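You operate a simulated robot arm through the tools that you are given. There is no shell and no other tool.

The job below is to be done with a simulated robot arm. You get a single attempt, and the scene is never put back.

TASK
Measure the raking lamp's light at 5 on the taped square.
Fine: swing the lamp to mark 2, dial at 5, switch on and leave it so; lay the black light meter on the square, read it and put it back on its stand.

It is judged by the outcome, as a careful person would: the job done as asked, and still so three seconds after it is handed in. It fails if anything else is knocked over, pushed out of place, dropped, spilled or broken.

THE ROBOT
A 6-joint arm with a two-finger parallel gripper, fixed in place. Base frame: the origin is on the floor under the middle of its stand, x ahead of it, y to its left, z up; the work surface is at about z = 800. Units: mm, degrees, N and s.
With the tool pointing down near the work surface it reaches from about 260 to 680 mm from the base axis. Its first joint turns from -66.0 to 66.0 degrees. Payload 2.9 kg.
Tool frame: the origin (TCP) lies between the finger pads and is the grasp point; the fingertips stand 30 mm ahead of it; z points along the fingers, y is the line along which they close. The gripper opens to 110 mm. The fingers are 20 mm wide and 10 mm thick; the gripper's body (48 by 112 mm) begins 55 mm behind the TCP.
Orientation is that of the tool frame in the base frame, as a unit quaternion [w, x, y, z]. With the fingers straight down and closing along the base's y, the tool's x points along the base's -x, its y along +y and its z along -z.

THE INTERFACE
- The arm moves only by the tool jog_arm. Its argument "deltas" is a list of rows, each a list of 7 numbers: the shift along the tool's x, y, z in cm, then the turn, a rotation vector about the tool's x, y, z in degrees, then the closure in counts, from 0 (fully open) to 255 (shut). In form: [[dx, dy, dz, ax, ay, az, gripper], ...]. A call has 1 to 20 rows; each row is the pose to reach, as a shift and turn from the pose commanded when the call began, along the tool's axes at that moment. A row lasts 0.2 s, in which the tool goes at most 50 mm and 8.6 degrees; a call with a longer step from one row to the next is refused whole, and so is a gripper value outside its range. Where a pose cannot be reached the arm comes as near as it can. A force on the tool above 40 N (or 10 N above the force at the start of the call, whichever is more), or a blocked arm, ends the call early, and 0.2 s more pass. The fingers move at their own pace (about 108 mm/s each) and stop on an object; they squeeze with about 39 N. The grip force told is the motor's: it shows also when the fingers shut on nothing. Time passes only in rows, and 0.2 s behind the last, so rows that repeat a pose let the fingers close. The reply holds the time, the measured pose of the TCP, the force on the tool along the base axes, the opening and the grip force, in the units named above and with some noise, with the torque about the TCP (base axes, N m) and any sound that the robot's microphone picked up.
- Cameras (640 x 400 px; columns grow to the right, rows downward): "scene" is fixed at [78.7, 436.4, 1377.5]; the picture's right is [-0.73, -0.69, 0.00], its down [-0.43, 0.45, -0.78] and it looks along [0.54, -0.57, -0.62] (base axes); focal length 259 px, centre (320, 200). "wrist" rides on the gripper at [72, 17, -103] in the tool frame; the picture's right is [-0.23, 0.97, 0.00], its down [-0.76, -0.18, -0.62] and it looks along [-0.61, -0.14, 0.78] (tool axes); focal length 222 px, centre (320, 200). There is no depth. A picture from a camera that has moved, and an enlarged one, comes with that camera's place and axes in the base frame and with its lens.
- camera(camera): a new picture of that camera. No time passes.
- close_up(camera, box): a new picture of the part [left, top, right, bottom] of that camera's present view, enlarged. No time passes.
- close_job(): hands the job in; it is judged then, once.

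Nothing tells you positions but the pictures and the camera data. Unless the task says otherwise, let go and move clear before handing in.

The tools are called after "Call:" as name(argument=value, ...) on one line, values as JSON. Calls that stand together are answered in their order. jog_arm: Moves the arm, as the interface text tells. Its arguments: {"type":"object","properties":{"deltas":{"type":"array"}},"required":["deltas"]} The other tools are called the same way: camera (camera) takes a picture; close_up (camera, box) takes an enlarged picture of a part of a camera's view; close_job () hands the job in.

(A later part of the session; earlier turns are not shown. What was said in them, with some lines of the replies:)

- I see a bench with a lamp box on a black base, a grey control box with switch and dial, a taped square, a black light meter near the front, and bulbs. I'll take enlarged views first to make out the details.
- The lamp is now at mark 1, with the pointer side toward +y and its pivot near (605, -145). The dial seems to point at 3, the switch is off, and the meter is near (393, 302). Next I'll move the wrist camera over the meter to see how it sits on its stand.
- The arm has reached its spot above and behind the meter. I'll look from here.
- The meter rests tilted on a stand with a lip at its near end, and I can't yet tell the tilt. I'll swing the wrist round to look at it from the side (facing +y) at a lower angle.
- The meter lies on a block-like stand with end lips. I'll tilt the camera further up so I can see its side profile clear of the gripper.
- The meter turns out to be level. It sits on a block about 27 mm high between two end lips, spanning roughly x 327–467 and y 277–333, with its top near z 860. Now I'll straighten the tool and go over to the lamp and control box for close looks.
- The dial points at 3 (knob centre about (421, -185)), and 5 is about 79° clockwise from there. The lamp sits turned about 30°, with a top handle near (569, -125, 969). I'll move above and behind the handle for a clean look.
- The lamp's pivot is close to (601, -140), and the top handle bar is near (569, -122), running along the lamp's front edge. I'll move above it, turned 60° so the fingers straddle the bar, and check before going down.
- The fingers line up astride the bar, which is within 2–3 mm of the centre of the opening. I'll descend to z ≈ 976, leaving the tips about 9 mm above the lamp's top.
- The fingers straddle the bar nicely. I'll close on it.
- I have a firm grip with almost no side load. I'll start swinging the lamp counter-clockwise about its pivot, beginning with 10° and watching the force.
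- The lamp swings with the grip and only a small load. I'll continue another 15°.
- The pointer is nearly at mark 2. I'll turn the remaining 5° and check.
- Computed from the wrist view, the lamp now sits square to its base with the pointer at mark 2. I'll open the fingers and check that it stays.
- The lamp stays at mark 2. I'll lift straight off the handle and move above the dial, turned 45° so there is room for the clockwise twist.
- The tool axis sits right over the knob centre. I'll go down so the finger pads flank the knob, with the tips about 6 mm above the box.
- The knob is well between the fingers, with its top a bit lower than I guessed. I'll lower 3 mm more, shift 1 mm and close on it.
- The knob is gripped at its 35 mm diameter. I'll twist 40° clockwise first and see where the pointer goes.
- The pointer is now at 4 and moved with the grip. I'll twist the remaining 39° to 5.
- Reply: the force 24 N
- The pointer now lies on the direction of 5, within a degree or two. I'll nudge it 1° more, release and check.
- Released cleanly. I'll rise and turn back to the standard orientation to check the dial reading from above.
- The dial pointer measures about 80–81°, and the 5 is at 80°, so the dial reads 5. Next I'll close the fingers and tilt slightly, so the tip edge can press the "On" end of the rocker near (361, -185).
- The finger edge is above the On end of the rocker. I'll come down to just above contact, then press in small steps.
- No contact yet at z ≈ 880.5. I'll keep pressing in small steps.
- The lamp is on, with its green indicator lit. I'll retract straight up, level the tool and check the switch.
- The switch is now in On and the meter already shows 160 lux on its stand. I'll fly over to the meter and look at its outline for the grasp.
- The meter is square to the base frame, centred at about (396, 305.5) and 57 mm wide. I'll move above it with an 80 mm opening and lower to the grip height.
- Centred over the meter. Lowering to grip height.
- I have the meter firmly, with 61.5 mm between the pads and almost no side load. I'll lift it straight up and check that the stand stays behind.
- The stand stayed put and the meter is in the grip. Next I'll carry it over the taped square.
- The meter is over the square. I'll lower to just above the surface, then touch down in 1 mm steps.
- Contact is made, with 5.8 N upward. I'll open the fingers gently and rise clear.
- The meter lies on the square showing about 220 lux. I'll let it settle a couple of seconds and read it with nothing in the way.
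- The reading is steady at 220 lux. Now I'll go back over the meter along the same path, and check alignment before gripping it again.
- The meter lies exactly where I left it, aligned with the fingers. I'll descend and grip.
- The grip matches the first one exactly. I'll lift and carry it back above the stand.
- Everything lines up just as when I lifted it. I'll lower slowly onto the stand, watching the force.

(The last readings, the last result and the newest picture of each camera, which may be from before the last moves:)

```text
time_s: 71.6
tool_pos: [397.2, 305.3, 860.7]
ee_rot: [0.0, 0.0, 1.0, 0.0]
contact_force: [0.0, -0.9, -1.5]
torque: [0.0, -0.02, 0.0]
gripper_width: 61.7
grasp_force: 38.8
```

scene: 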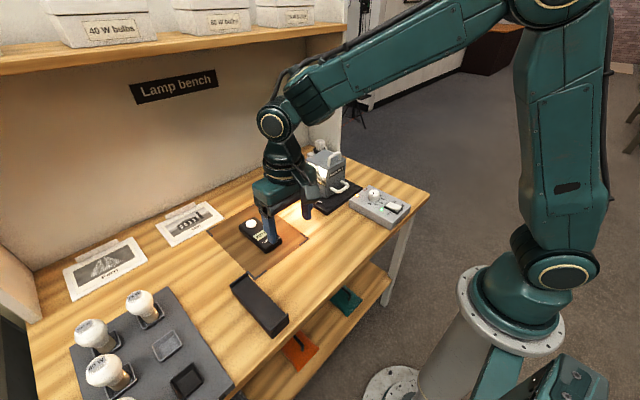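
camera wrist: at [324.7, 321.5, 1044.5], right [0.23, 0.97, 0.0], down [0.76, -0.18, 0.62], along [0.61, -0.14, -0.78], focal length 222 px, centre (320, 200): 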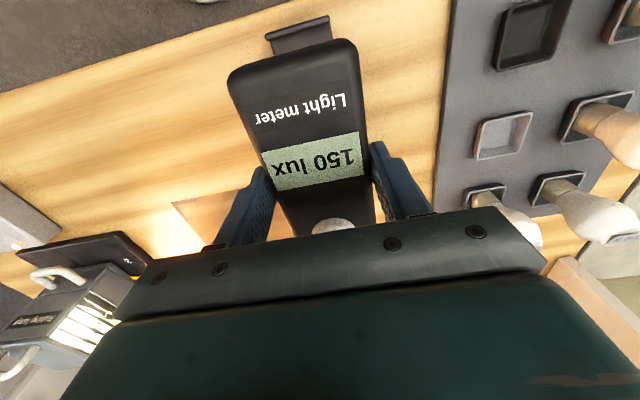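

Call:
jog_arm(deltas=[[0, 0, 0.05, 0, 0, 0, 255], [0, 0, 0.05, 0, 0, 0, 255]])

Call:
jog_arm(deltas=[[0, 0, 0.05, 0, 0, 0, 255], [0, 0, 0.05, 0, 0, 0, 255]])

```text
time_s: 72.2
tool_pos: [396.6, 304.6, 859.9]
ee_rot: [0.0, 0.0, 1.0, -0.001]
contact_force: [-0.1, 0.5, -2.1]
torque: [-0.02, 0.04, -0.01]
gripper_width: 61.7
grasp_force: 39.8
```

```text
time_s: 72.8
tool_pos: [396.6, 305.3, 860.7]
ee_rot: [-0.001, 0.001, 1.0, 0.0]
contact_force: [0.3, -0.4, 3.0]
torque: [-0.09, 0.12, -0.01]
gripper_width: 61.8
grasp_force: 39.0
```

The meter is seated (light upward contact of 3 N at the original height). I'll open gently and rise.

Call:
jog_arm(deltas=[[0, 0, 0, 0, 0, 0, 105], [0, 0, 0, 0, 0, 0, 85], [0, 0, 0, 0, 0, 0, 60], [0, 0, 0, 0, 0, 0, 60], [0, 0, -1.5, 0, 0, 0, 60], [0, 0, -4, 0, 0, 0, 60], [0, 0, -8, 0, 0, 0, 60], [0, 0, -12, 0, 0, 0, 60], [0, 0, -15, 0, 0, 0, 60]])

Call:
camera(camera="wrist")

Call:
close_up(camera="scene", box=[220, 250, 310, 350])

```text
time_s: 74.8
tool_pos: [396.1, 303.9, 1011.2]
ee_rot: [-0.001, 0.0, 1.0, 0.0]
contact_force: [-0.4, -0.5, -0.2]
torque: [-0.02, 0.01, -0.01]
gripper_width: 84.0
grasp_force: 0.1
```

```text
taken
camera wrist: at [324.3, 321.0, 1115.1], right [0.23, 0.97, 0.0], down [0.76, -0.18, 0.62], along [0.61, -0.14, -0.78], focal length 222 px, centre (320, 200)
```

wrist: 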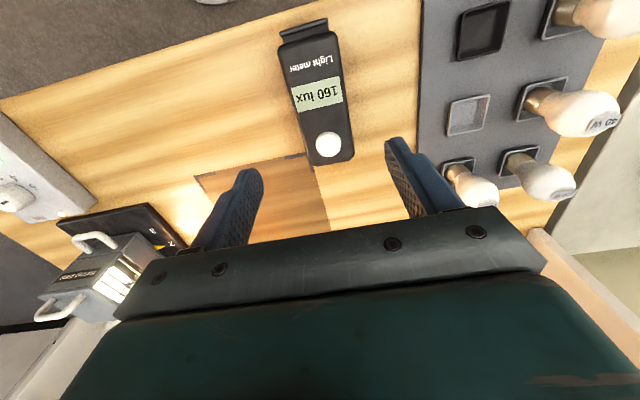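

```text
4.00 times, centred on (265, 300) of scene
camera zoom: at [78.6, 436.4, 1377.5], right [-0.73, -0.69, 0.0], down [-0.43, 0.45, -0.78], along [0.54, -0.57, -0.62], focal length 1035 px, centre (540, -200)
```

zoom: 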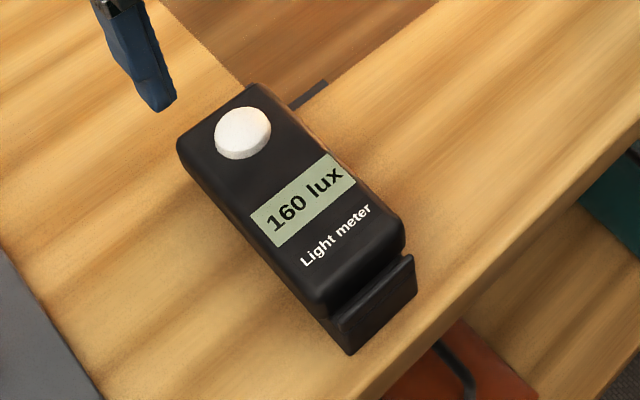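

The meter is back on its stand just as before. I'll move the arm clear and give everything a last check.

Call:
jog_arm(deltas=[[1, -3, -2, 0, 0, 0, 0], [2, -7, -4, 0, 0, 0, 0], [3, -11, -6, 0, 0, 0, 0], [4, -15, -8, 0, 0, 0, 0], [5, -19, -10, 0, 0, 0, 0], [6, -23, -10, 0, 0, 0, 0], [6, -27, -10, 0, 0, 0, 0], [6, -31, -10, 0, 0, 0, 0], [6, -35, -10, 0, 0, 0, 0], [6, -39, -10, 0, 0, 0, 0], [4, -42, -10, 0, 0, 0, 0], [2, -44, -10, 0, 0, 0, 0], [2, -44, -10, 0, 0, 0, 0]])

Call:
camera(camera="scene")

Call:
close_up(camera="scene", box=[280, 120, 430, 240])

Call:
camera(camera="wrist")

Call:
close_up(camera="wrist", box=[200, 0, 440, 220])

```text
time_s: 77.6
tool_pos: [377.3, -135.8, 1110.9]
ee_rot: [-0.001, 0.0, 1.0, 0.0]
contact_force: [-0.4, 0.2, 0.1]
torque: [0.05, 0.0, -0.01]
gripper_width: 109.7
grasp_force: 0.0
```

```text
taken
```

scene: 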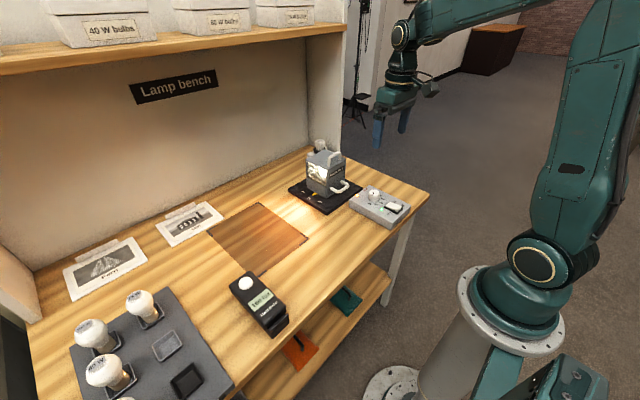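

```text
3.33 times, centred on (355, 180) of scene
camera zoom: at [78.7, 436.4, 1377.5], right [-0.73, -0.69, 0.0], down [-0.43, 0.45, -0.78], along [0.54, -0.57, -0.62], focal length 863 px, centre (203, 267)
```

zoom: 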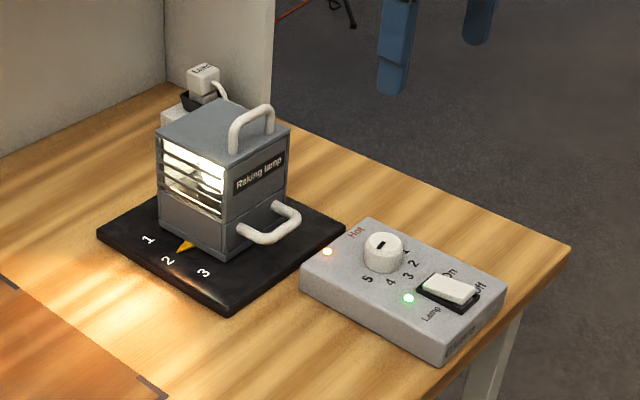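

```text
taken
camera wrist: at [304.4, -119.3, 1214.2], right [0.23, 0.97, 0.0], down [0.76, -0.18, 0.62], along [0.61, -0.14, -0.78], focal length 222 px, centre (320, 200)
```

wrist: 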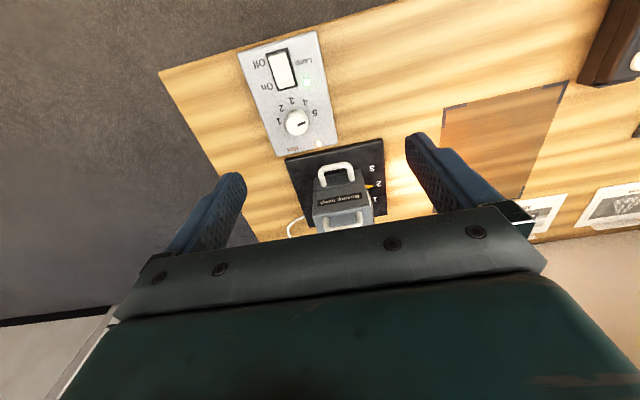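

```text
1.82 times, centred on (320, 110) of wrist
camera zoom: at [304.4, -119.3, 1214.2], right [0.23, 0.97, 0.0], down [0.76, -0.18, 0.62], along [0.61, -0.14, -0.78], focal length 404 px, centre (320, 364)
```

zoom: 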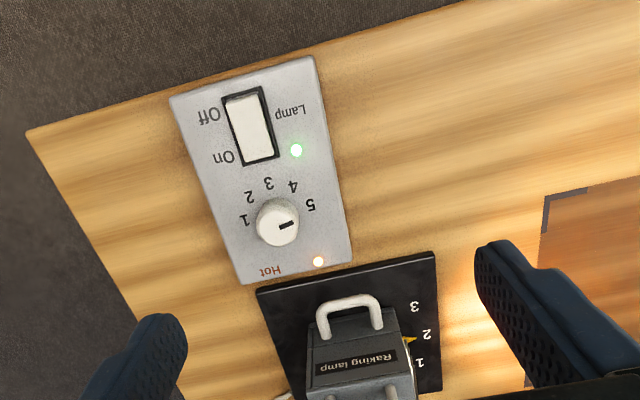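

The last look shows the lamp square at mark 2, the dial at 5 and the switch on with its green light lit (the Hot light has come on too). The meter is back on its stand, nothing else has moved and the arm is clear. The reading on the square was 220 lux, so I'm handing in now.

Call:
close_job()

```text
The job is handed in.
```

The light meter read **220 lux** on the taped square, with the lamp at mark 2 and the dial at 5. I read it with the arm moved clear, and it still showed 220 lux about 3 seconds later.

- **Lamp:** it's at mark 2, dial at 5, switched on and left on. The Hot light has come on too.
- **Meter:** it's back on its stand, where it reads 160 lux with the lamp on (150 before).
- **Bench:** the final pictures show nothing else moved, and the arm is clear.
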